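You operate a simulated robot arm through the tools that you are given. There is no shell and no other tool.

Carry out the task below with a simulated robot arm. There is one attempt and no reset: what you move stays moved.

Task
Fill the tray to its yellow band and roll the wide board.
Fine: pour from the pot; pot and roller go back where they were. Set down upright: paint pot.

The check looks at the end state, three seconds after you hand in, the way a careful person would. Anything else that was tipped, shoved, dropped, spilled or broken makes it a failure.

Robot
A 5-joint arm with a two-finger parallel gripper, fixed in place. Base frame: the origin is on the floor under the middle of its stand, x ahead of it, y to its left, z up. Lengths are in mm, angles in degrees, forces in N, time in s.
It reaches about 1134 mm from its shoulder. Its first joint turns from -149.0 to 149.0 degrees. Payload 1.57 kg.
The TCP is the grasp point between the finger pads, 30 mm short of the fingertips. In the tool frame z runs along the fingers and y along their closing line. Largest opening 110 mm; finger width 24, thickness 12; the body of the gripper, 48 by 112 mm, starts 78 mm behind the TCP.
Orientation is told as [roll, pitch, yaw] about the base's x, y, z axes, in that order, counted from this pose: with the fingers straight down and closing along the base's y, the tool's x points along the base's -x, its y along +y and its z along -z.

Tools
- The arm moves only by the tool nudge_tool. Its argument "motion" is a list that holds one entry, the list of rows, each a list of 7 numbers: the shift along the tool's x, y, z in units of 150 mm (1.0 is 150 mm), then the turn, a rotation vector about the tool's x, y, z in units of 180 degrees (1.0 is 180 degrees), then the finger opening in mm, from 0 to 110. In form: [[[x, y, z, wx, wy, wz, fingers], ...]]. A call has 1 to 20 rows; each row is the pose to reach, as a shift and turn from the pose commanded when the call began, along the tool's axes at that moment. A call with a number of a shift or a turn outside -1 to 1 is refused whole. A row lasts 0.2 s, in which the tool goes at most 50 mm and 8.6 degrees; a call with a longer step from one row to the next is refused whole, and so is a gripper value outside its range. A pose out of reach is approached as far as the arm can. The call stops where the force on the tool passes 40 N (or 10 N more than at its start, if that is more) or the arm is blocked; 0.2 s more then pass. The fingers move at their own pace (about 153 mm/s each) and stop on an object; they squeeze with about 26 N. The grip force told is the motor's: it shows also when the fingers shut on nothing. Time passes only in rows, and 0.2 s behind the last, so rows that repeat a pose let the fingers close. The reply holds the time, the measured pose of the TCP, the force on the tool along the base axes, the opening and the grip force, in the units named above and with some noise, with the torque about the TCP (base axes, N m) and any sound that the robot's microphone picked up.
- Cameras (640 x 400 px; columns grow to the right, rows downward): "scene" is fixed at [219, -650, 1713]; the picture's right is [0.48, -0.87, 0.00], its down [-0.80, -0.44, -0.41] and it looks along [0.36, 0.20, -0.91] (base axes); focal length 356 px, centre (320, 200). "wrist" rides on the gripper at [70, 16, -141] in the tool frame; the picture's right is [-0.23, 0.97, 0.00], its down [-0.86, -0.20, -0.48] and it looks along [-0.47, -0.11, 0.88] (tool axes); focal length 222 px, centre (320, 200). There is no depth. A picture from a camera that has moved, and an enlarged one, comes with that camera's place and axes in the base frame and with its lens.
- grab_frame(camera): a new picture of that camera. No time passes.
- slide_trunk(by): slides the trunk up (or, below 0, down) by that many mm; the arm rides with it, the base frame stays. It gives what a move gives, with no picture.
- enlarge(camera, box): a new picture of the part [left, top, right, bottom] of that camera's present view, enlarged. No time passes.
- finish_job(): hands the job in; it is judged then, once.

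Nothing tells you positions but the pictures and the camera data. Unless the task says otherwise, let go and move clear before handing in.

The tools are called after "Call:" as name(argument=value, ...) on one line, values as JSON. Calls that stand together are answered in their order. nudge_tool: Moves the arm, as the interface text tells. Its arguments: {"type":"object","properties":{"motion":{"type":"array","items":{"type":"array","items":{"type":"array","items":{"type":"number"}}}}},"required":["motion"]} The other tools are called the same way: slide_trunk (by) moves the trunk up or down; grab_frame (camera) takes a picture; enlarge (camera, box) takes an enlarged picture of a part of a camera's view; finish_job () hands the job in.

At the start:

```text
clock: 0.0
tool_pos: [444.2, -387.3, 1182.7]
orientation: [-0.1, 0.2, 0.1]
force: [-0.2, 0.2, -0.2]
moment: [-0.02, 0.0, 0.04]
finger_gap: 109.8
grip_force: 0.0
trunk travel left (down, up): [-917.0, 53.0]
```

scene: 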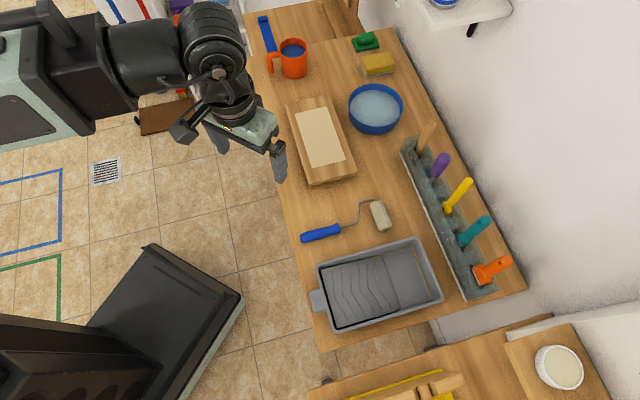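
wrist: 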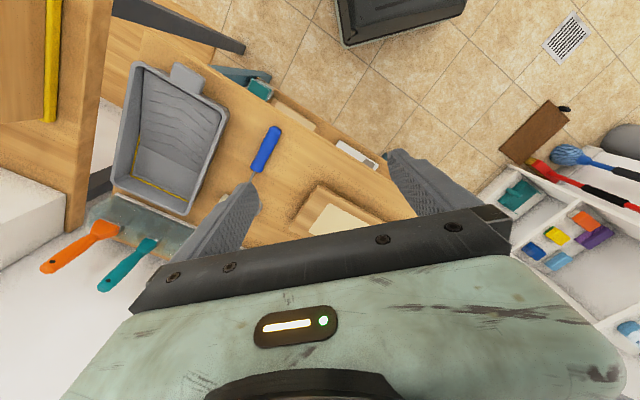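

I see a workbench with a paint tray, a roller with a blue handle, a board with a lighter panel, an orange mug/pot, a blue bowl and a rack of brushes. I'll look closer before moving anything.

Call:
enlarge(camera="scene", box=[240, 0, 420, 112])

Call:
enlarge(camera="scene", box=[270, 180, 530, 342])

Call:
enlarge(camera="scene", box=[240, 70, 440, 195])

Call:
enlarge(camera="scene", box=[320, 300, 640, 400])

Call:
enlarge(camera="wrist", box=[80, 40, 400, 240])

Call:
enlarge(camera="scene", box=[400, 0, 640, 150])

```text
3.56 times, centred on (330, 56) of scene
camera zoom: at [219.0, -650.0, 1713.0], right [0.48, -0.87, 0.0], down [-0.8, -0.44, -0.41], along [0.36, 0.2, -0.91], focal length 1266 px, centre (284, 712)
```

zoom: 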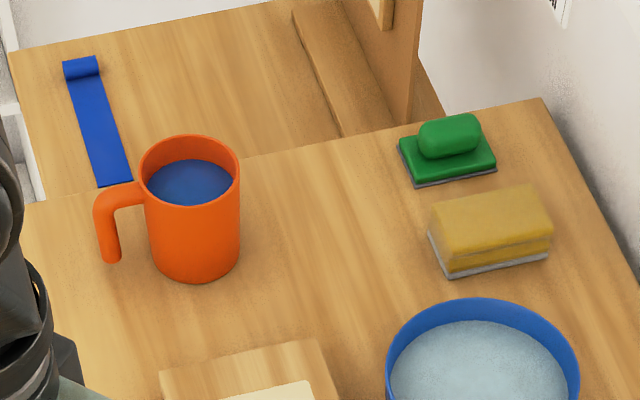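

```text
2.46 times, centred on (400, 261) of scene
camera zoom: at [219.0, -650.0, 1713.0], right [0.48, -0.87, 0.0], down [-0.8, -0.44, -0.41], along [0.36, 0.2, -0.91], focal length 876 px, centre (123, 50)
```

zoom: 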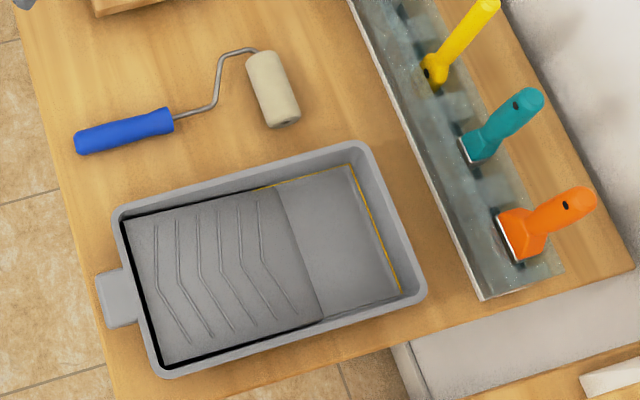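

```text
3.20 times, centred on (340, 132) of scene
camera zoom: at [219.0, -650.0, 1713.0], right [0.48, -0.87, 0.0], down [-0.8, -0.44, -0.41], along [0.36, 0.2, -0.91], focal length 1140 px, centre (256, 416)
```

zoom: 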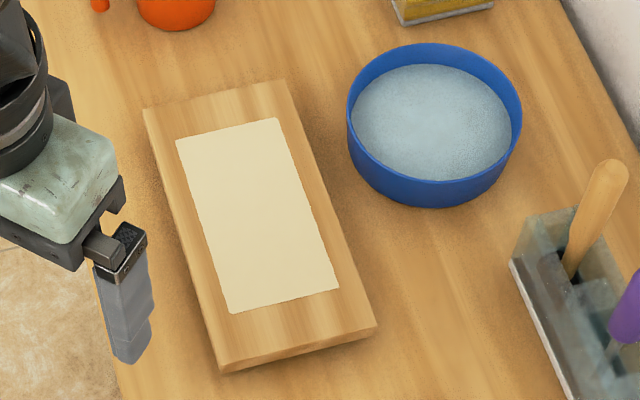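

```text
2.00 times, centred on (480, 350) of scene
camera zoom: at [219.0, -650.0, 1713.0], right [0.48, -0.87, 0.0], down [-0.8, -0.44, -0.41], along [0.36, 0.2, -0.91], focal length 712 px, centre (0, -100)
```

zoom: 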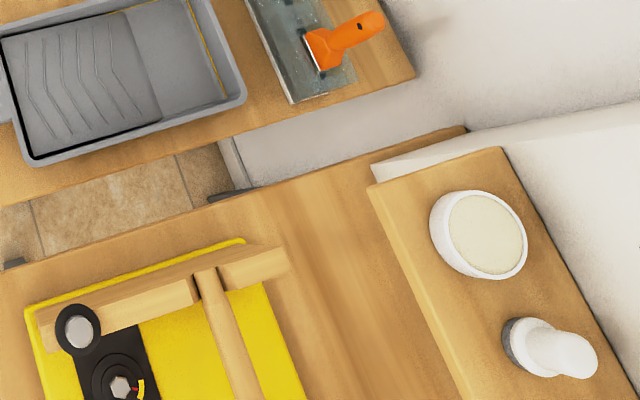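

```text
2.00 times, centred on (240, 140) of wrist
camera zoom: at [374.6, -370.1, 1324.6], right [0.23, 0.97, 0.0], down [0.86, -0.2, 0.48], along [0.47, -0.11, -0.88], focal length 444 px, centre (480, 320)
```

zoom: 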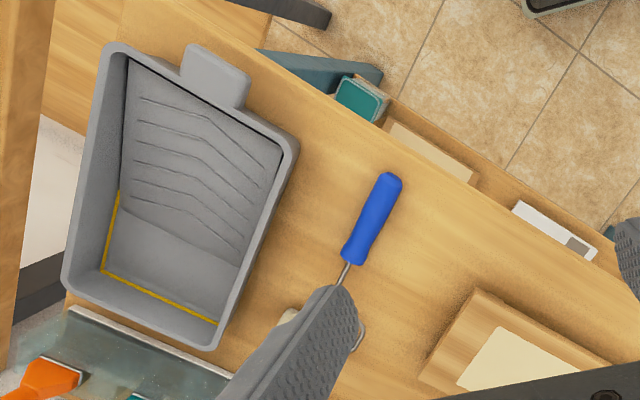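

```text
2.67 times, centred on (520, 75) of scene
camera zoom: at [219.0, -650.0, 1713.0], right [0.48, -0.87, 0.0], down [-0.8, -0.44, -0.41], along [0.36, 0.2, -0.91], focal length 950 px, centre (-213, 533)
```

zoom: 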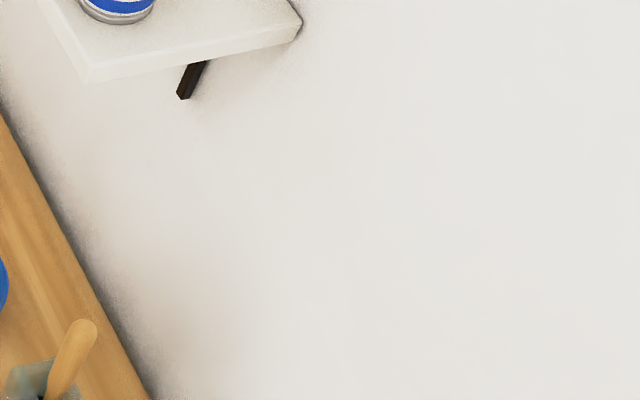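

The orange mug with blue paint looks like the pot, near (910,-175). The tray is near (424,-688), the roller near (475,-511) and a board near (714,-375), with the bench top around z≈850. Next I'll survey with the wrist camera from above to confirm positions and check for other boards or pots.

Call:
nudge_tool(motion=[[[-0.25, 0.12, 0, 0, 0, 0, 110], [-0.5, 0.25, 0, 0, 0, 0, 110], [-0.75, 0.37, 0, 0, 0, 0, 110], [-1, 0.5, 0, 0, 0, 0, 110]]])

Call:
grab_frame(camera="wrist")

Call:
grab_frame(camera="scene")

```text
clock: 1.0
tool_pos: [594.9, -312.8, 1183.2]
orientation: [-0.1, 0.0, 0.0]
force: [-0.3, -0.1, 0.5]
moment: [0.01, -0.01, 0.01]
finger_gap: 110.0
grip_force: 0.1
trunk travel left (down, up): [-917.0, 53.0]
```

```text
taken
camera wrist: at [525.5, -295.2, 1324.4], right [0.23, 0.97, 0.0], down [0.86, -0.2, 0.48], along [0.47, -0.11, -0.88], focal length 222 px, centre (320, 200)
```

wrist: 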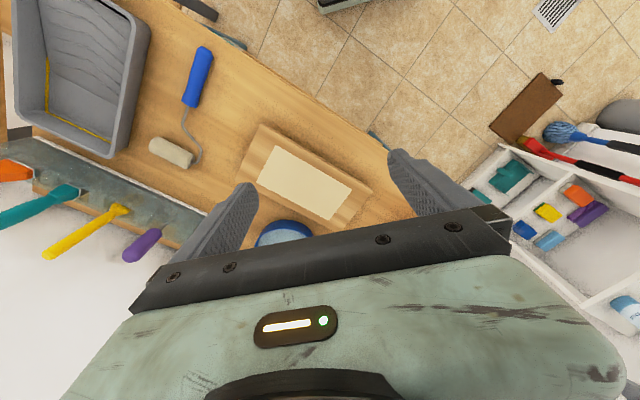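

```text
taken
```

scene: 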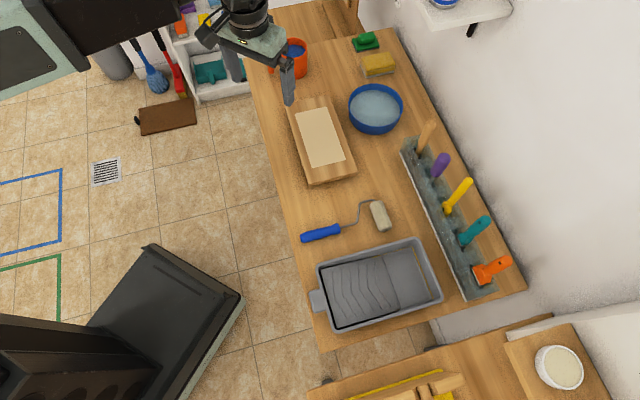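

The bench layout is clear and I see only one board on it. I'll zoom in on details for triangulation and check the shelf and the nearby table.

Call:
enlarge(camera="wrist", box=[0, 0, 160, 100])

Call:
enlarge(camera="wrist", box=[130, 30, 400, 200])

Call:
enlarge(camera="scene", box=[100, 0, 300, 125])

Call:
enlarge(camera="wrist", box=[440, 60, 640, 185])

Call:
enlarge(camera="scene", box=[300, 225, 460, 325])

Call:
enlarge(camera="scene", box=[390, 0, 550, 60])

```text
4.00 times, centred on (80, 50) of wrist
camera zoom: at [525.5, -295.2, 1324.4], right [0.23, 0.97, 0.0], down [0.86, -0.2, 0.48], along [0.47, -0.11, -0.88], focal length 888 px, centre (1280, 800)
```

zoom: 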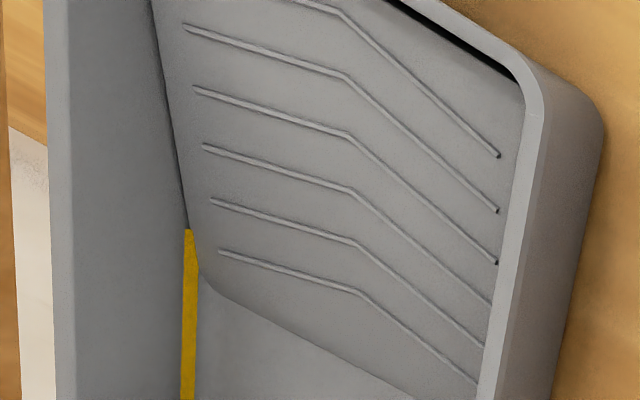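

```text
2.35 times, centred on (265, 115) of wrist
camera zoom: at [525.5, -295.2, 1324.4], right [0.23, 0.97, 0.0], down [0.86, -0.2, 0.48], along [0.47, -0.11, -0.88], focal length 523 px, centre (449, 400)
```

zoom: 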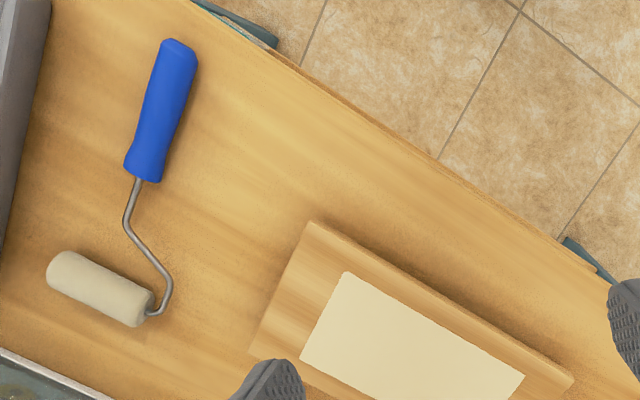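

```text
3.20 times, centred on (200, 62) of scene
camera zoom: at [219.0, -650.0, 1713.0], right [0.48, -0.87, 0.0], down [-0.8, -0.44, -0.41], along [0.36, 0.2, -0.91], focal length 1140 px, centre (704, 640)
```

zoom: 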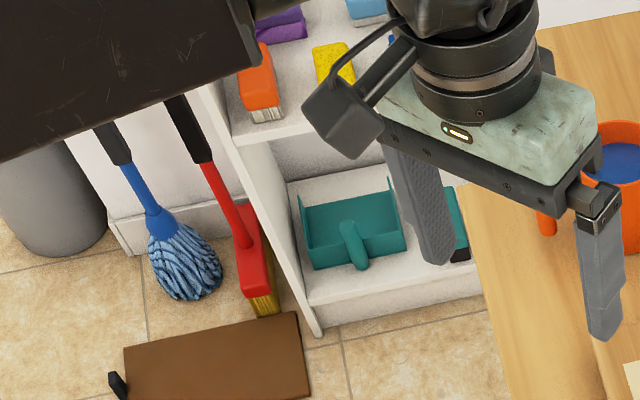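

```text
3.20 times, centred on (540, 122) of wrist
camera zoom: at [525.5, -295.2, 1324.4], right [0.23, 0.97, 0.0], down [0.86, -0.2, 0.48], along [0.47, -0.11, -0.88], focal length 711 px, centre (-384, 448)
```

zoom: 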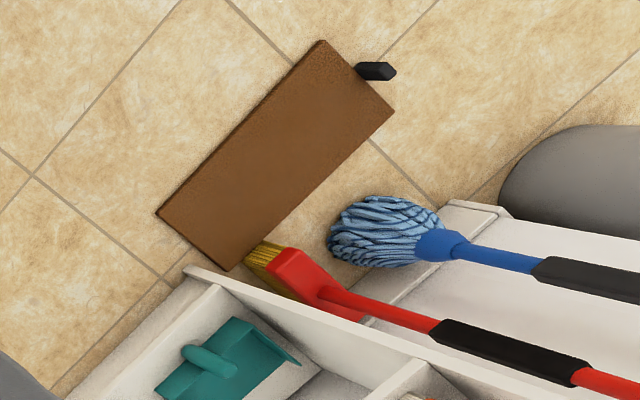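

```text
4.00 times, centred on (380, 275) of scene
camera zoom: at [219.0, -650.0, 1713.0], right [0.48, -0.87, 0.0], down [-0.8, -0.44, -0.41], along [0.36, 0.2, -0.91], focal length 1424 px, centre (80, -100)
```

zoom: 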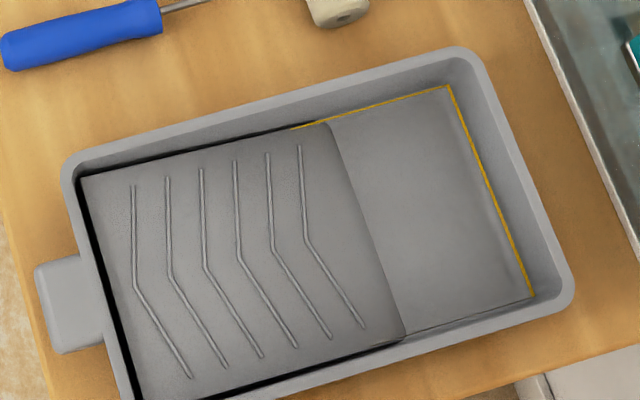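

```text
4.00 times, centred on (470, 30) of scene
camera zoom: at [219.0, -650.0, 1713.0], right [0.48, -0.87, 0.0], down [-0.8, -0.44, -0.41], along [0.36, 0.2, -0.91], focal length 1424 px, centre (-280, 880)
```

zoom: 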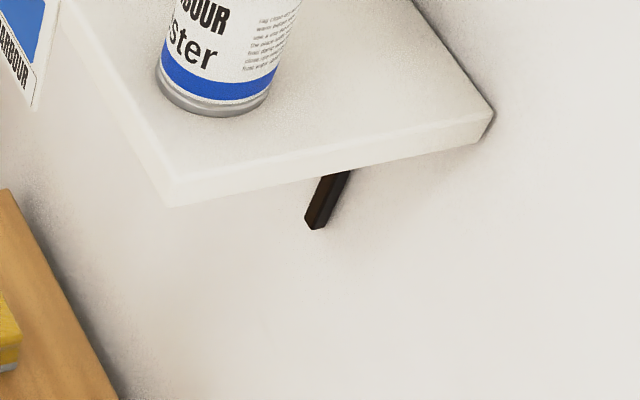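

I'll zoom in tightly on the board edges, roller and tray, so I can fix heights by comparing the two cameras.

Call:
enlarge(camera="scene", box=[296, 160, 360, 200])

Call:
enlarge(camera="wrist", box=[220, 115, 300, 165])

Call:
enlarge(camera="scene", box=[296, 190, 408, 260])

Call:
enlarge(camera="wrist", box=[140, 40, 236, 170])

Call:
enlarge(camera="scene", box=[284, 90, 364, 190])

```text
10.00 times, centred on (328, 180) of scene
camera zoom: at [219.0, -650.0, 1713.0], right [0.48, -0.87, 0.0], down [-0.8, -0.44, -0.41], along [0.36, 0.2, -0.91], focal length 3561 px, centre (240, 400)
```

zoom: 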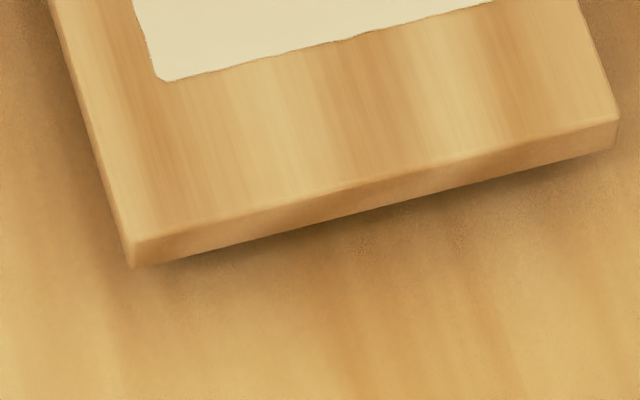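

```text
8.00 times, centred on (260, 140) of wrist
camera zoom: at [525.5, -295.2, 1324.4], right [0.23, 0.97, 0.0], down [0.86, -0.2, 0.48], along [0.47, -0.11, -0.88], focal length 1777 px, centre (800, 680)
```

zoom: 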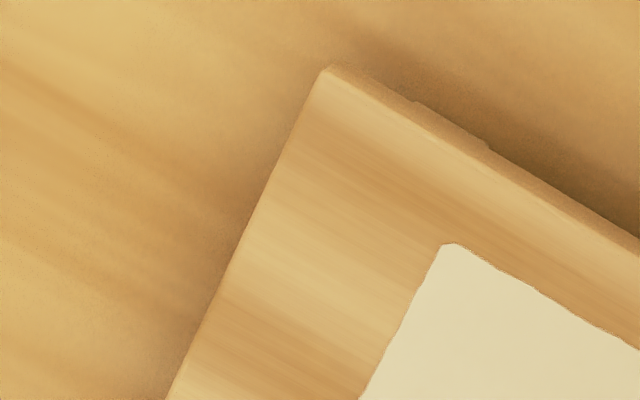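

```text
5.71 times, centred on (352, 225) of scene
camera zoom: at [219.0, -650.0, 1713.0], right [0.48, -0.87, 0.0], down [-0.8, -0.44, -0.41], along [0.36, 0.2, -0.91], focal length 2035 px, centre (137, 57)
```

zoom: 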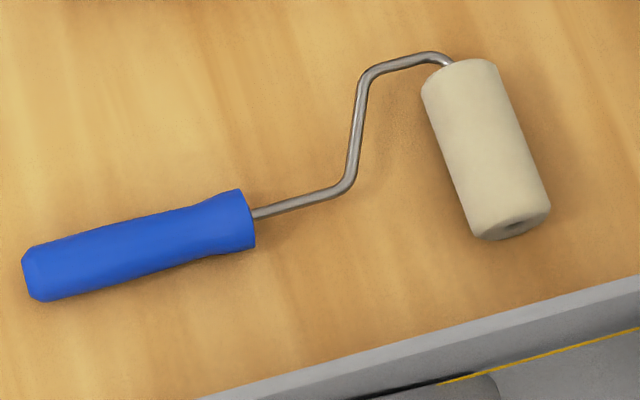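

```text
3.08 times, centred on (188, 105) of wrist
camera zoom: at [525.5, -295.2, 1324.4], right [0.23, 0.97, 0.0], down [0.86, -0.2, 0.48], along [0.47, -0.11, -0.88], focal length 684 px, centre (726, 492)
```

zoom: 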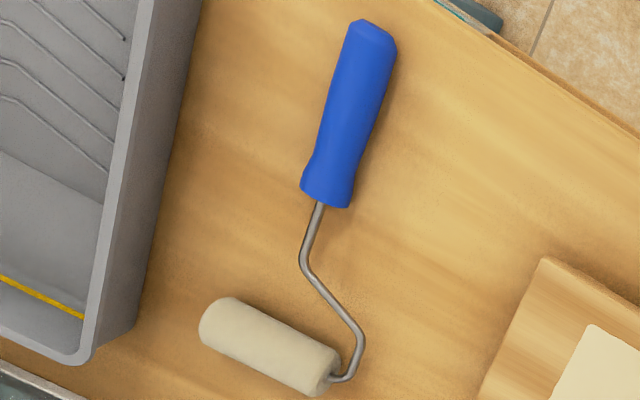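

```text
4.00 times, centred on (324, 140) of scene
camera zoom: at [219.0, -650.0, 1713.0], right [0.48, -0.87, 0.0], down [-0.8, -0.44, -0.41], along [0.36, 0.2, -0.91], focal length 1424 px, centre (304, 440)
```

zoom: 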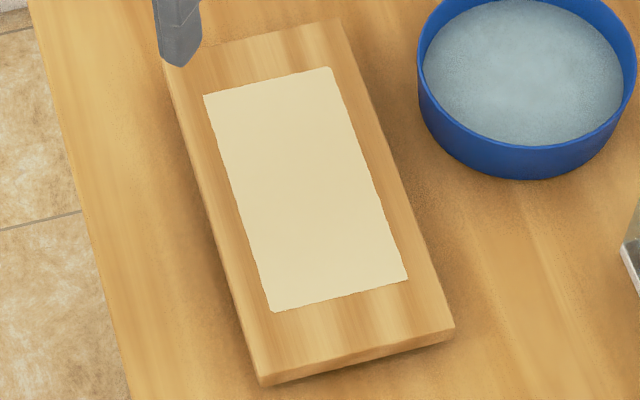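

Triangulation puts the bench top at about z 845–865 and the board top about 17 mm above it. I'll move above the mug at a safe height to see whether I can reach it and to look at it from above.

Call:
nudge_tool(motion=[[[-0.25, 0.12, 0, 0, 0, 0, 110], [-0.5, 0.24, 0, 0, 0, 0, 110], [-0.75, 0.36, 0, 0, 0, 0, 110], [-1, 0.48, 0, 0, 0, 0, 110]]])

Call:
nudge_tool(motion=[[[-0.25, 0.12, 0, 0, 0, 0, 110], [-0.5, 0.24, 0, 0, 0, 0, 110]]])

Call:
grab_frame(camera="wrist")

Call:
grab_frame(camera="scene")

```text
clock: 2.0
tool_pos: [747.6, -239.9, 1183.0]
orientation: [0.0, 0.0, -0.1]
force: [-0.2, -0.5, -1.1]
moment: [-0.01, -0.02, -0.02]
finger_gap: 110.1
grip_force: 0.0
trunk travel left (down, up): [-917.0, 53.0]
```

```text
clock: 2.6
tool_pos: [820.4, -202.0, 1184.0]
orientation: [0.1, -0.1, 0.0]
force: [0.7, 0.3, 0.0]
moment: [0.0, 0.03, 0.03]
finger_gap: 110.3
grip_force: 0.1
trunk travel left (down, up): [-917.0, 53.0]
```

```text
taken
camera wrist: at [751.1, -184.2, 1324.3], right [0.23, 0.97, 0.0], down [0.86, -0.2, 0.48], along [0.47, -0.11, -0.88], focal length 222 px, centre (320, 200)
```

wrist: 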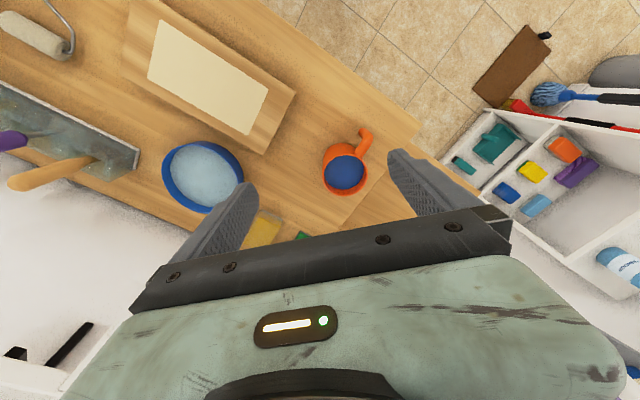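

```text
taken
```

scene: 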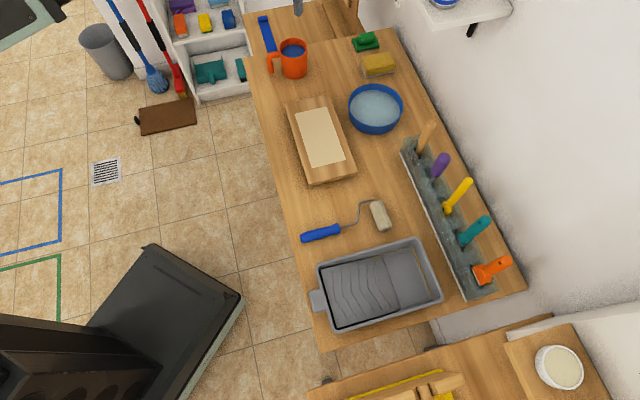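

The mug is in view below the gripper, with its handle pointing up-right in the wrist picture. I'll zoom in on it from both cameras.

Call:
enlarge(camera="wrist", box=[290, 110, 400, 220])

Call:
enlarge(camera="scene", box=[250, 20, 330, 90])

Call:
enlarge(camera="scene", box=[284, 90, 364, 190])

Call:
enlarge(camera="wrist", box=[120, 0, 310, 130])

```text
3.64 times, centred on (345, 165) of wrist
camera zoom: at [751.1, -184.2, 1324.3], right [0.23, 0.97, 0.0], down [0.86, -0.2, 0.48], along [0.47, -0.11, -0.88], focal length 808 px, centre (229, 327)
```

zoom: 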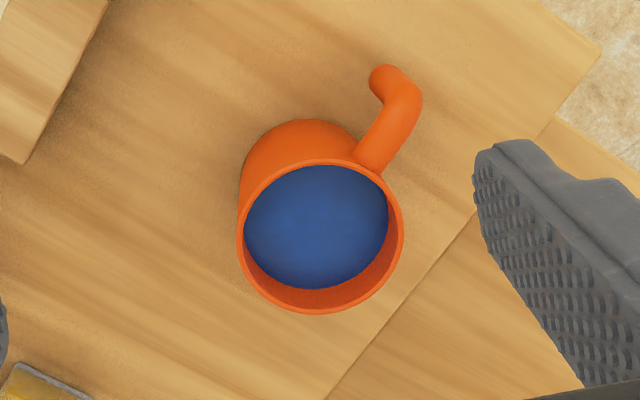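

```text
5.71 times, centred on (290, 55) of scene
camera zoom: at [219.0, -650.0, 1713.0], right [0.48, -0.87, 0.0], down [-0.8, -0.44, -0.41], along [0.36, 0.2, -0.91], focal length 2035 px, centre (491, 1029)
```

zoom: 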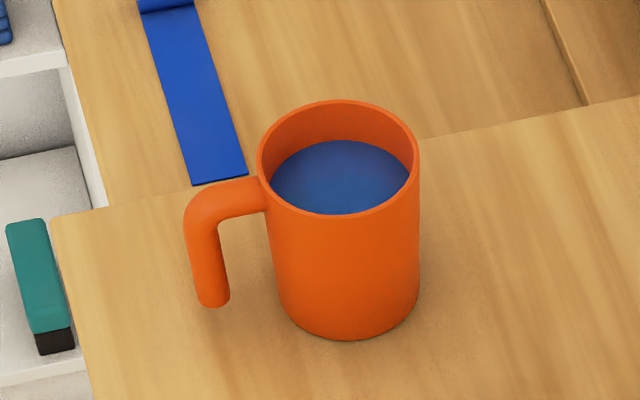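

```text
4.00 times, centred on (324, 140) of scene
camera zoom: at [219.0, -650.0, 1713.0], right [0.48, -0.87, 0.0], down [-0.8, -0.44, -0.41], along [0.36, 0.2, -0.91], focal length 1424 px, centre (304, 440)
```

zoom: 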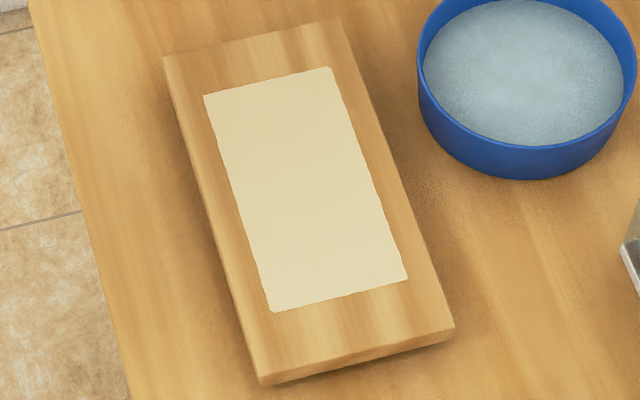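

```text
3.08 times, centred on (215, 65) of wrist
camera zoom: at [751.1, -184.2, 1324.3], right [0.23, 0.97, 0.0], down [0.86, -0.2, 0.48], along [0.47, -0.11, -0.88], focal length 684 px, centre (643, 615)
```

zoom: 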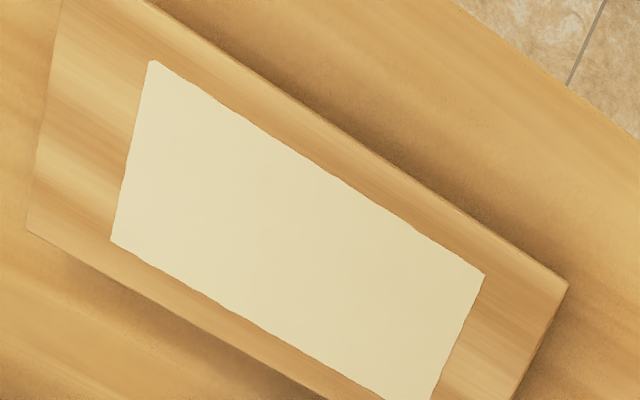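

The mug centre is at about (913,-175), with the rim at z≈942, an 84 mm diameter and the handle pointing to azimuth ~135°. I'll grasp it from above with the fingers closing perpendicular to the handle, so first I turn the tool -45° in yaw and centre over the mug.

Call:
nudge_tool(motion=[[[-0.09, 0.026, 0, 0, 0, 0.036, 110], [-0.18, 0.052, 0, 0, 0, 0.072, 110], [-0.27, 0.08, 0, 0, 0, 0.108, 110], [-0.36, 0.106, 0, 0, 0, 0.144, 110], [-0.45, 0.132, 0, 0, 0, 0.18, 110], [-0.54, 0.158, 0, 0, 0, 0.216, 110], [-0.615, 0.18, 0, 0, 0, 0.25, 110], [-0.615, 0.18, 0, 0, 0, 0.25, 110]]])

Call:
grab_frame(camera="wrist")

Call:
grab_frame(camera="scene")

```text
clock: 4.4
tool_pos: [913.1, -177.6, 1184.1]
orientation: [0.0, 0.0, -45.1]
force: [-0.6, 0.2, -0.2]
moment: [0.01, 0.0, 0.01]
finger_gap: 110.0
grip_force: 0.1
trunk travel left (down, up): [-917.0, 53.0]
```

```text
taken
camera wrist: at [874.6, -115.2, 1324.5], right [0.85, 0.53, 0.0], down [0.46, -0.75, 0.48], along [0.25, -0.41, -0.88], focal length 222 px, centre (320, 200)
```

wrist: 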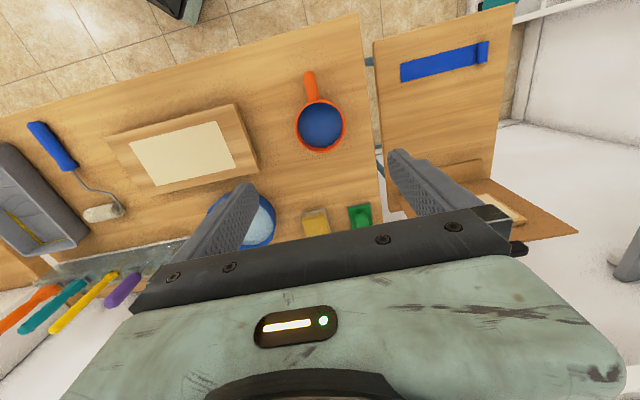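

```text
taken
```

scene: 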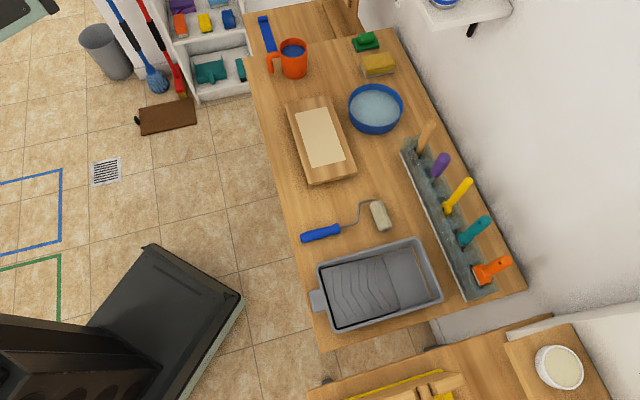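

The handle lines up with the tool x axis, so the yaw is right. I'll descend partway and check the centring.

Call:
nudge_tool(motion=[[[0, 0, 0.25, 0, 0, 0, 110], [0, 0, 0.5, 0, 0, 0, 110], [0, 0, 0.75, 0, 0, 0, 110], [0, 0, 0.94, 0, 0, 0, 110]]])

Call:
enlarge(camera="wrist", box=[200, 60, 460, 240])

Call:
enlarge(camera="scene", box=[230, 0, 350, 90])

```text
clock: 5.4
tool_pos: [906.4, -177.6, 1184.3]
orientation: [0.1, 0.0, -45.1]
force: [0.1, 0.9, 0.6]
moment: [0.01, -0.01, 0.0]
finger_gap: 110.0
grip_force: 0.2
out of reach, approached as far as the arm can: row 1, 2, 3, 4
trunk travel left (down, up): [-917.0, 53.0]
```

```text
2.22 times, centred on (330, 150) of wrist
camera zoom: at [868.1, -115.5, 1324.3], right [0.85, 0.53, 0.0], down [0.46, -0.75, 0.48], along [0.25, -0.41, -0.88], focal length 494 px, centre (298, 311)
```

zoom: 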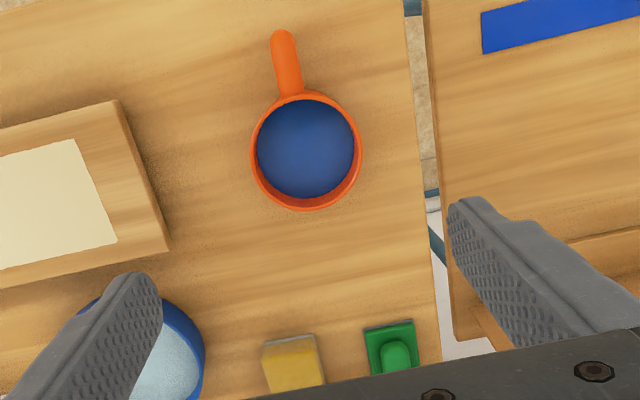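

```text
4.44 times, centred on (290, 45) of scene
camera zoom: at [219.0, -650.0, 1713.0], right [0.48, -0.87, 0.0], down [-0.8, -0.44, -0.41], along [0.36, 0.2, -0.91], focal length 1583 px, centre (453, 889)
```

zoom: 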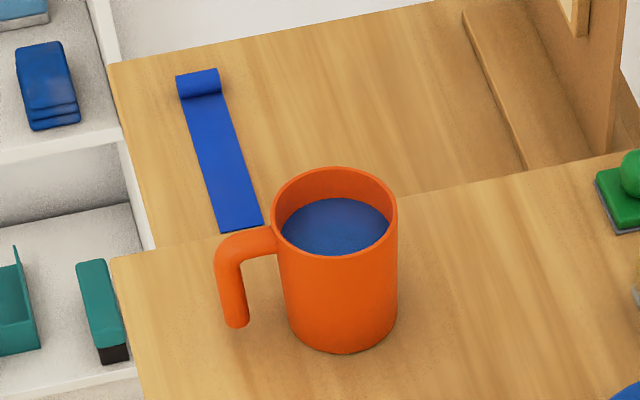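

The reach limit at this trunk height stopped the descent, so I'll lower the trunk instead and the arm will ride down with it.

Call:
slide_trunk(by=-120)

Call:
grab_frame(camera="wrist")

```text
clock: 6.9
tool_pos: [905.5, -177.7, 1064.1]
orientation: [0.0, 0.0, -45.0]
force: [1.0, 0.3, 0.2]
moment: [-0.02, 0.01, 0.0]
finger_gap: 109.9
grip_force: 0.0
trunk travel left (down, up): [-797.0, 173.0]
```

```text
taken
camera wrist: at [867.8, -115.5, 1204.5], right [0.85, 0.53, 0.0], down [0.46, -0.75, 0.48], along [0.25, -0.41, -0.88], focal length 222 px, centre (320, 200)
```

wrist: 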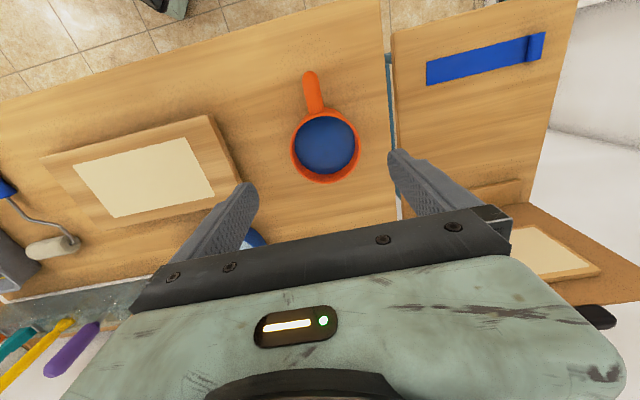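

There's another panel at the right edge of the wrist view, beyond the bench. I'll look closer before deciding which board is the wide one.

Call:
enlarge(camera="wrist", box=[380, 0, 640, 300])

Call:
enlarge(camera="wrist", box=[270, 60, 380, 195])

Call:
enlarge(camera="scene", box=[290, 0, 440, 60])

```text
1.33 times, centred on (510, 150) of wrist
camera zoom: at [867.8, -115.5, 1204.5], right [0.85, 0.53, 0.0], down [0.46, -0.75, 0.48], along [0.25, -0.41, -0.88], focal length 296 px, centre (67, 267)
```

zoom: 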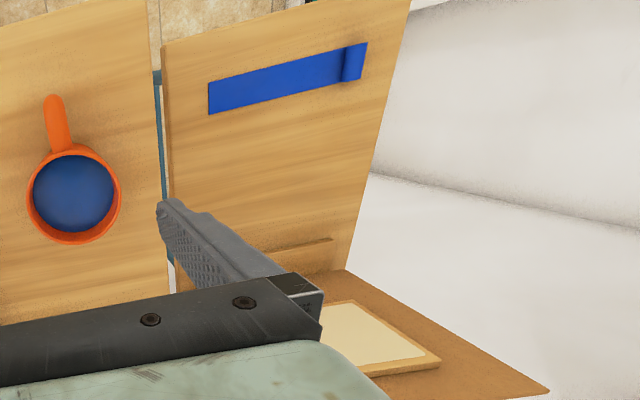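

```text
2.96 times, centred on (325, 128) of wrist
camera zoom: at [867.8, -115.5, 1204.5], right [0.85, 0.53, 0.0], down [0.46, -0.75, 0.48], along [0.25, -0.41, -0.88], focal length 658 px, centre (305, 415)
```

zoom: 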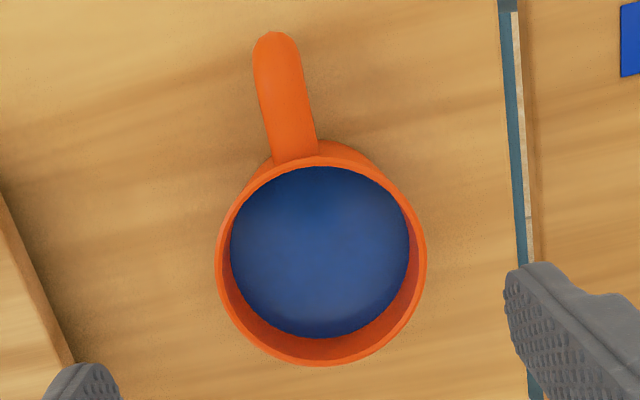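

```text
4.27 times, centred on (365, 30) of scene
camera zoom: at [219.0, -650.0, 1713.0], right [0.48, -0.87, 0.0], down [-0.8, -0.44, -0.41], along [0.36, 0.2, -0.91], focal length 1519 px, centre (128, 925)
```

zoom: 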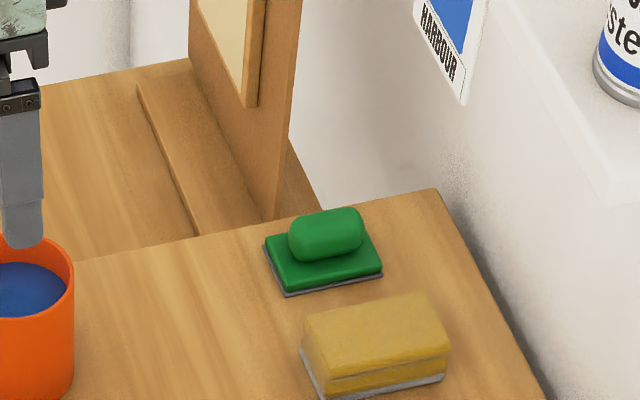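

A second panel is mounted on an upright backboard on the next bench, so I need its size before I know which board is the wide one. I'll back off and aim the wrist camera at it.

Call:
nudge_tool(motion=[[[0.235, 0, -0.067, 0, 0, 0, 110], [0.47, 0, -0.134, 0, 0, 0, 110], [0.705, 0, -0.2, 0, 0, 0, 110], [0.94, 0, -0.267, 0, 0, 0, 110]]])

Call:
grab_frame(camera="wrist")

```text
clock: 7.9
tool_pos: [806.0, -78.3, 1064.5]
orientation: [0.0, 0.0, -45.0]
force: [0.9, -0.1, -0.2]
moment: [0.03, 0.0, -0.02]
finger_gap: 110.0
grip_force: 0.1
out of reach, approached as far as the arm can: row 1, 2, 3, 4
trunk travel left (down, up): [-797.0, 173.0]
```

```text
taken
camera wrist: at [767.9, -15.4, 1204.7], right [0.85, 0.53, 0.0], down [0.46, -0.75, 0.48], along [0.25, -0.41, -0.88], focal length 222 px, centre (320, 200)
```

wrist: 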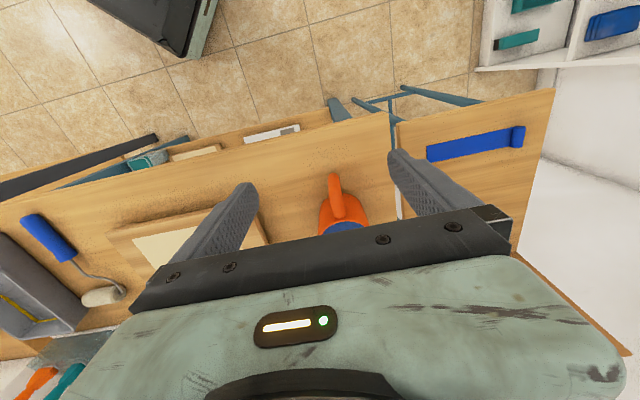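

The reply says the height was out of reach, so the stored command may differ from the measured pose. I'll raise the tool and see how it responds.

Call:
nudge_tool(motion=[[[0, 0, -0.25, 0, 0, 0, 110], [0, 0, -0.5, 0, 0, 0, 110]]])

```text
clock: 8.5
tool_pos: [807.3, -78.2, 1064.2]
orientation: [0.0, 0.0, -45.0]
force: [-0.4, 0.3, 0.0]
moment: [-0.02, -0.02, -0.03]
finger_gap: 110.0
grip_force: 0.1
out of reach, approached as far as the arm can: row 1, 2
trunk travel left (down, up): [-797.0, 173.0]
```

Call:
nudge_tool(motion=[[[0, 0, -0.25, 0, 0, 0, 110], [0, 0, -0.5, 0, 0, 0, 110]]])

```text
clock: 9.1
tool_pos: [806.3, -77.3, 1064.3]
orientation: [0.0, 0.1, -44.9]
force: [0.2, -0.5, 0.5]
moment: [-0.01, -0.02, 0.0]
finger_gap: 109.9
grip_force: 0.0
out of reach, approached as far as the arm can: row 1, 2
trunk travel left (down, up): [-797.0, 173.0]
```

Call:
nudge_tool(motion=[[[0, 0, 0, 0, 0, 0, 110]]])

```text
clock: 9.5
tool_pos: [806.9, -77.0, 1063.9]
orientation: [0.0, -0.1, -45.0]
force: [0.5, -0.8, -0.3]
moment: [0.0, -0.02, -0.03]
finger_gap: 109.9
grip_force: 0.1
trunk travel left (down, up): [-797.0, 173.0]
```

Vertical moves seem impossible from the arm itself, so it behaves like a SCARA and height comes from the trunk. I'll test tilting the tool, which also points the wrist camera at the upright panel.

Call:
nudge_tool(motion=[[[0, 0, 0, 0, -0.04, 0, 110], [0, 0, 0, 0, -0.08, 0, 110], [0, 0, 0, 0, -0.12, 0, 110], [0, 0, 0, 0, -0.16, 0, 110], [0, 0, 0, 0, -0.2, 0, 110]]])

Call:
grab_frame(camera="wrist")

Call:
grab_frame(camera="scene")

```text
clock: 10.7
tool_pos: [803.6, -76.5, 1107.6]
orientation: [0.0, -36.1, -45.0]
force: [0.3, -0.2, 0.2]
moment: [0.0, -0.01, 0.01]
finger_gap: 110.1
grip_force: 0.0
out of reach, approached as far as the arm can: row 2, 3, 4, 5
trunk travel left (down, up): [-797.0, 173.0]
```

```text
taken
camera wrist: at [717.0, 35.7, 1182.1], right [0.82, 0.56, 0.13], down [0.15, -0.43, 0.89], along [0.56, -0.71, -0.44], focal length 222 px, centre (320, 200)
```

wrist: 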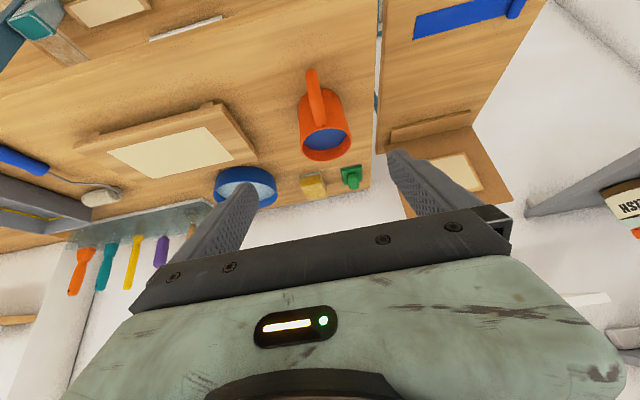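

```text
taken
```

scene: 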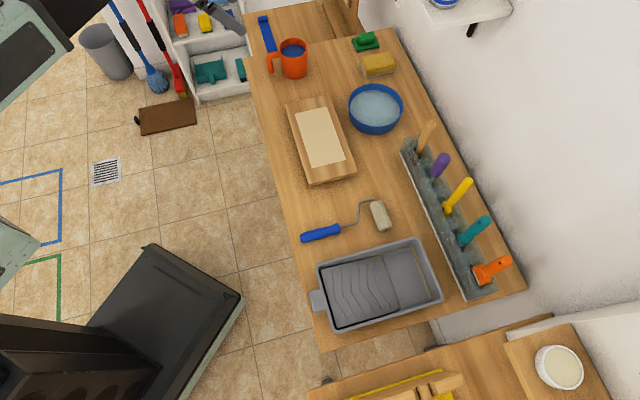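

Tilting works in any heading, and height behaves as pivot minus about 228 mm × cos(tilt). I'll zoom in on the upright panel.

Call:
enlarge(camera="wrist", box=[370, 60, 530, 220])

Call:
enlarge(camera="wrist", box=[70, 90, 270, 210])

```text
2.50 times, centred on (450, 140) of wrist
camera zoom: at [717.0, 35.7, 1182.1], right [0.82, 0.56, 0.13], down [0.15, -0.43, 0.89], along [0.56, -0.71, -0.44], focal length 555 px, centre (-5, 350)
```

zoom: 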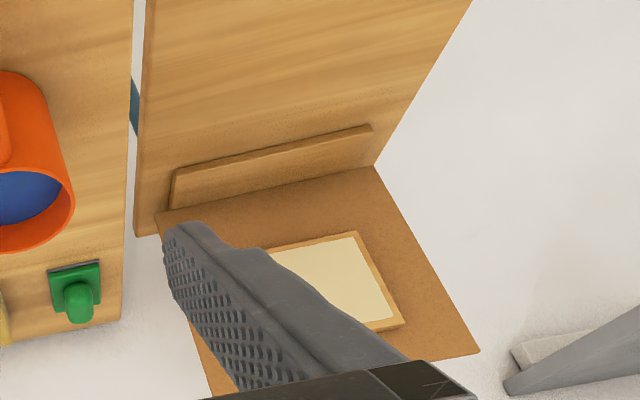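

```text
3.20 times, centred on (170, 150) of wrist
camera zoom: at [717.0, 35.7, 1182.1], right [0.82, 0.56, 0.13], down [0.15, -0.43, 0.89], along [0.56, -0.71, -0.44], focal length 711 px, centre (800, 360)
```

zoom: 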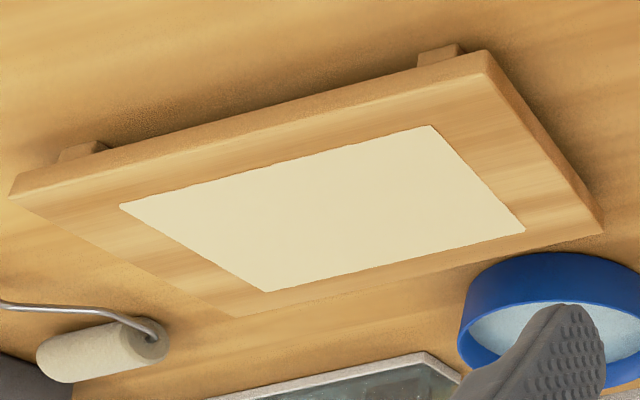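

The flat board stands on small feet (top z≈883) and measures about 276×135 mm. I'll pan the camera right to see all of the upright panel and compare.

Call:
nudge_tool(motion=[[[0, 0, 0, -0.0229, 0, -0.0314, 110], [0, 0, 0, -0.0458, 0, -0.0628, 110], [0, 0, 0, -0.0687, 0, -0.0943, 110], [0, 0, 0, -0.0916, 0, -0.1257, 110]]])

Call:
grab_frame(camera="wrist")

Call:
enlarge(camera="wrist", box=[220, 40, 420, 220])

```text
clock: 11.7
tool_pos: [805.7, -75.7, 1109.2]
orientation: [0.1, -36.0, -16.9]
force: [0.2, -0.2, 0.3]
moment: [0.02, 0.01, 0.01]
finger_gap: 110.0
grip_force: 0.2
trunk travel left (down, up): [-797.0, 173.0]
```

```text
taken
camera wrist: at [676.8, -18.0, 1182.0], right [0.46, 0.88, 0.13], down [0.33, -0.31, 0.89], along [0.82, -0.36, -0.44], focal length 222 px, centre (320, 200)
```

wrist: 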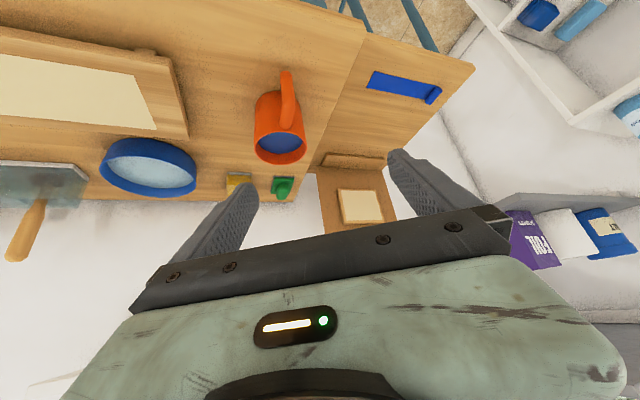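

```text
2.22 times, centred on (320, 130) of wrist
camera zoom: at [676.8, -18.0, 1182.0], right [0.46, 0.88, 0.13], down [0.33, -0.31, 0.89], along [0.82, -0.36, -0.44], focal length 494 px, centre (320, 356)
```

zoom: 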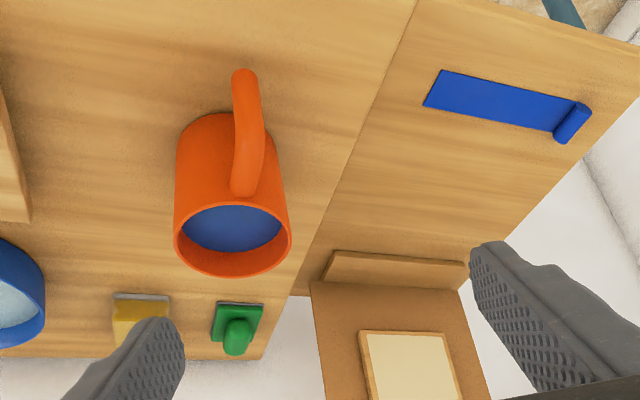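

The upright panel is small and nearly square (about 115×105 mm), so the flat 276×135 mm board on the bench is the wide board. Next I'll straighten the tool and check whether a yaw of about +135° is reachable. I need that because the mug has to turn about 180° between pick and pour so the lip faces the robot.

Call:
nudge_tool(motion=[[[0.06, 0, 0.0824, 0, 0.04, 0, 110], [0.108, 0, 0.1481, 0, 0.08, 0, 110], [0.143, 0, 0.196, 0, 0.12, 0, 110], [0.1637, 0, 0.2246, 0, 0.16, 0, 110], [0.171, 0, 0.2343, 0, 0.2, 0, 110]]])

Call:
nudge_tool(motion=[[[0, 0, 0, 0, 0, -0.0444, 110], [0, 0, 0, 0, 0, -0.0888, 110], [0, 0, 0, 0, 0, -0.1332, 110], [0, 0, 0, 0, 0, -0.1776, 110], [0, 0, 0, 0, 0, -0.222, 110], [0, 0, 0, 0, 0, -0.2664, 110], [0, 0, 0, 0, 0, -0.3108, 110], [0, 0, 0, 0, 0, -0.3552, 110], [0, 0, 0, 0, 0, -0.3996, 110], [0, 0, 0, 0, 0, -0.444, 110], [0, 0, 0, 0, 0, -0.4884, 110], [0, 0, 0, 0, 0, -0.5328, 110], [0, 0, 0, 0, 0, -0.5772, 110], [0, 0, 0, 0, 0, -0.6216, 110], [0, 0, 0, 0, 0, -0.666, 110], [0, 0, 0, 0, 0, -0.7104, 110], [0, 0, 0, 0, 0, -0.7548, 110], [0, 0, 0, 0, 0, -0.7992, 110], [0, 0, 0, 0, 0, -0.8436, 110]]])

Call:
grab_frame(camera="scene")

```text
clock: 12.9
tool_pos: [805.5, -75.3, 1064.0]
orientation: [0.0, 0.1, -16.9]
force: [1.0, 0.7, -0.5]
moment: [-0.02, 0.04, 0.0]
finger_gap: 109.7
grip_force: 0.1
trunk travel left (down, up): [-797.0, 173.0]
```

```text
clock: 16.9
tool_pos: [804.9, -76.1, 1063.0]
orientation: [0.1, 0.0, 134.9]
force: [0.5, 0.5, 0.5]
moment: [0.01, -0.02, -0.01]
finger_gap: 110.2
grip_force: 0.0
trunk travel left (down, up): [-797.0, 173.0]
```

```text
taken
```

scene: 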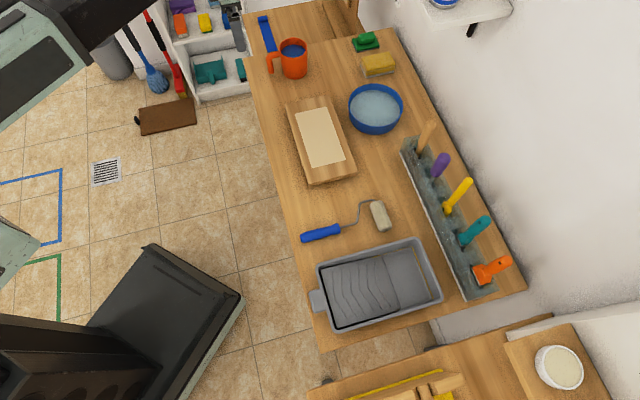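

Both yaw −45° and +135° are reachable. I'll move over the mug with yaw +135°, which puts the camera on the future lip side away from the handle, and check centring.

Call:
nudge_tool(motion=[[[0.25, -0.01, 0, 0, 0, 0, 110], [0.5, -0.02, 0, 0, 0, 0, 110], [0.75, -0.03, 0, 0, 0, 0, 110], [0.974, -0.041, 0, 0, 0, 0, 110], [0.974, -0.041, 0, 0, 0, 0, 110]]])

Call:
enlarge(camera="wrist", box=[220, 80, 420, 240])

Call:
enlarge(camera="scene", box=[240, 0, 360, 90])

```text
clock: 18.1
tool_pos: [913.3, -176.6, 1063.9]
orientation: [0.1, 0.1, 134.9]
force: [0.2, -0.6, 0.4]
moment: [0.01, -0.01, 0.02]
finger_gap: 110.0
grip_force: 0.1
out of reach, approached as far as the arm can: row 1, 3, 4, 5
trunk travel left (down, up): [-797.0, 173.0]
```

```text
2.50 times, centred on (320, 160) of wrist
camera zoom: at [951.7, -236.2, 1204.4], right [-0.85, -0.53, 0.0], down [-0.46, 0.75, 0.48], along [-0.25, 0.41, -0.88], focal length 555 px, centre (320, 300)
```

zoom: 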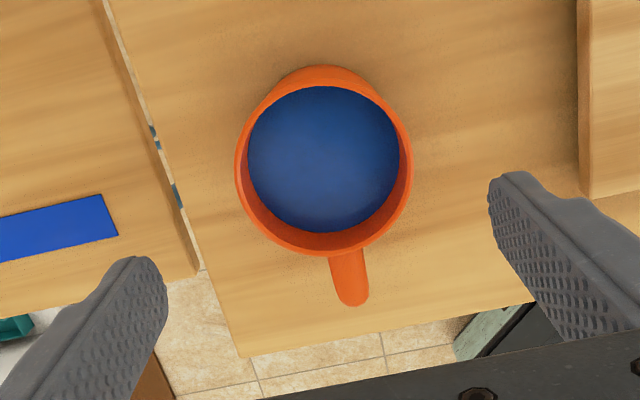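

```text
4.44 times, centred on (300, 45) of scene
camera zoom: at [219.0, -650.0, 1713.0], right [0.48, -0.87, 0.0], down [-0.8, -0.44, -0.41], along [0.36, 0.2, -0.91], focal length 1583 px, centre (409, 889)
```

zoom: 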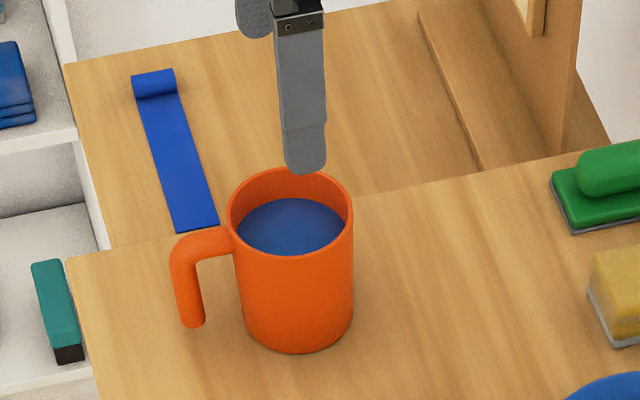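

The gripper is centred over the mug (camera estimate (913.6,-177) against TCP (913.3,-176.6)). I'll lower the trunk in two steps.

Call:
slide_trunk(by=-90)

Call:
grab_frame(camera="wrist")

Call:
enlarge(camera="scene", box=[240, 0, 360, 90])

```text
clock: 19.4
tool_pos: [914.6, -176.9, 973.9]
orientation: [0.0, 0.0, 134.9]
force: [0.5, -0.1, 0.0]
moment: [0.01, -0.01, 0.0]
finger_gap: 110.0
grip_force: 0.0
trunk travel left (down, up): [-707.0, 263.0]
```

```text
taken
camera wrist: at [951.6, -235.9, 1114.5], right [-0.85, -0.53, 0.0], down [-0.46, 0.75, 0.48], along [-0.25, 0.41, -0.88], focal length 222 px, centre (320, 200)
```

wrist: 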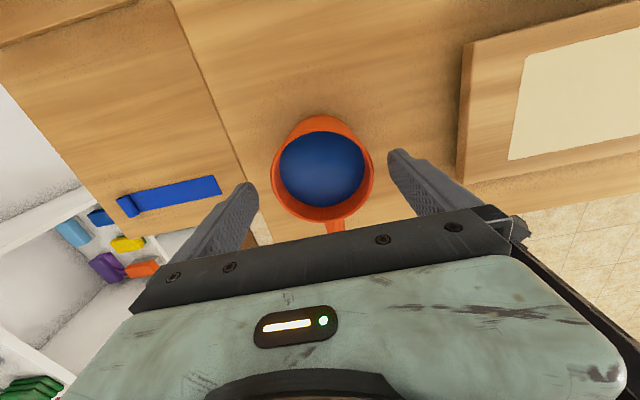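

```text
4.44 times, centred on (300, 45) of scene
camera zoom: at [219.0, -650.0, 1713.0], right [0.48, -0.87, 0.0], down [-0.8, -0.44, -0.41], along [0.36, 0.2, -0.91], focal length 1583 px, centre (409, 889)
```

zoom: 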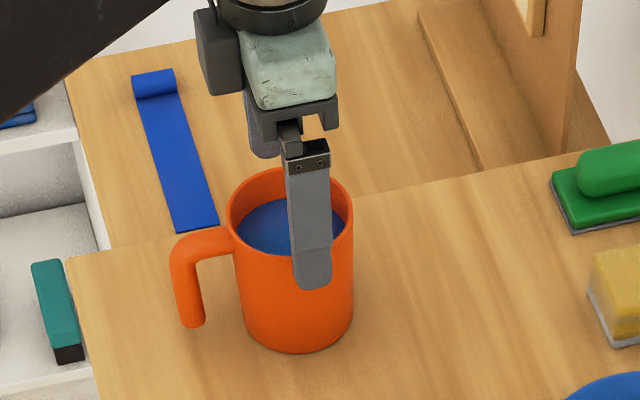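

Call:
slide_trunk(by=-74)

Call:
grab_frame(camera="wrist")

Call:
enlarge(camera="scene", box=[240, 0, 360, 90])

```text
clock: 20.5
tool_pos: [914.8, -177.5, 899.7]
orientation: [0.1, 0.0, 134.9]
force: [-0.7, -0.3, 0.0]
moment: [-0.01, -0.05, 0.0]
finger_gap: 110.3
grip_force: 0.0
trunk travel left (down, up): [-633.0, 337.0]
```

```text
taken
camera wrist: at [951.6, -235.9, 1040.5], right [-0.85, -0.53, 0.0], down [-0.46, 0.75, 0.48], along [-0.25, 0.41, -0.88], focal length 222 px, centre (320, 200)
```

wrist: 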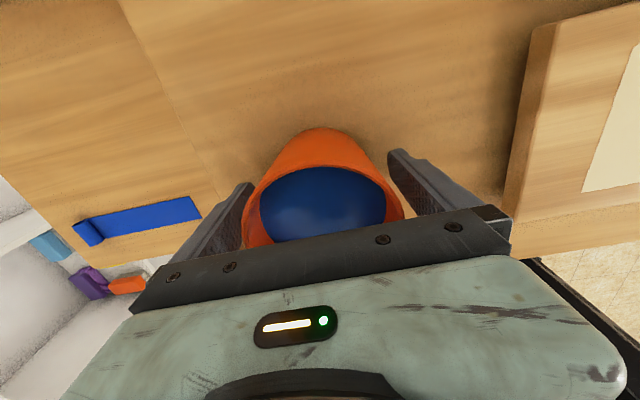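

```text
4.44 times, centred on (300, 45) of scene
camera zoom: at [219.0, -650.0, 1713.0], right [0.48, -0.87, 0.0], down [-0.8, -0.44, -0.41], along [0.36, 0.2, -0.91], focal length 1583 px, centre (409, 889)
```

zoom: 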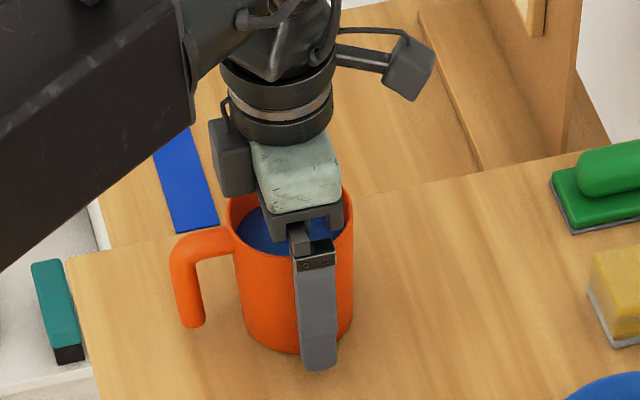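

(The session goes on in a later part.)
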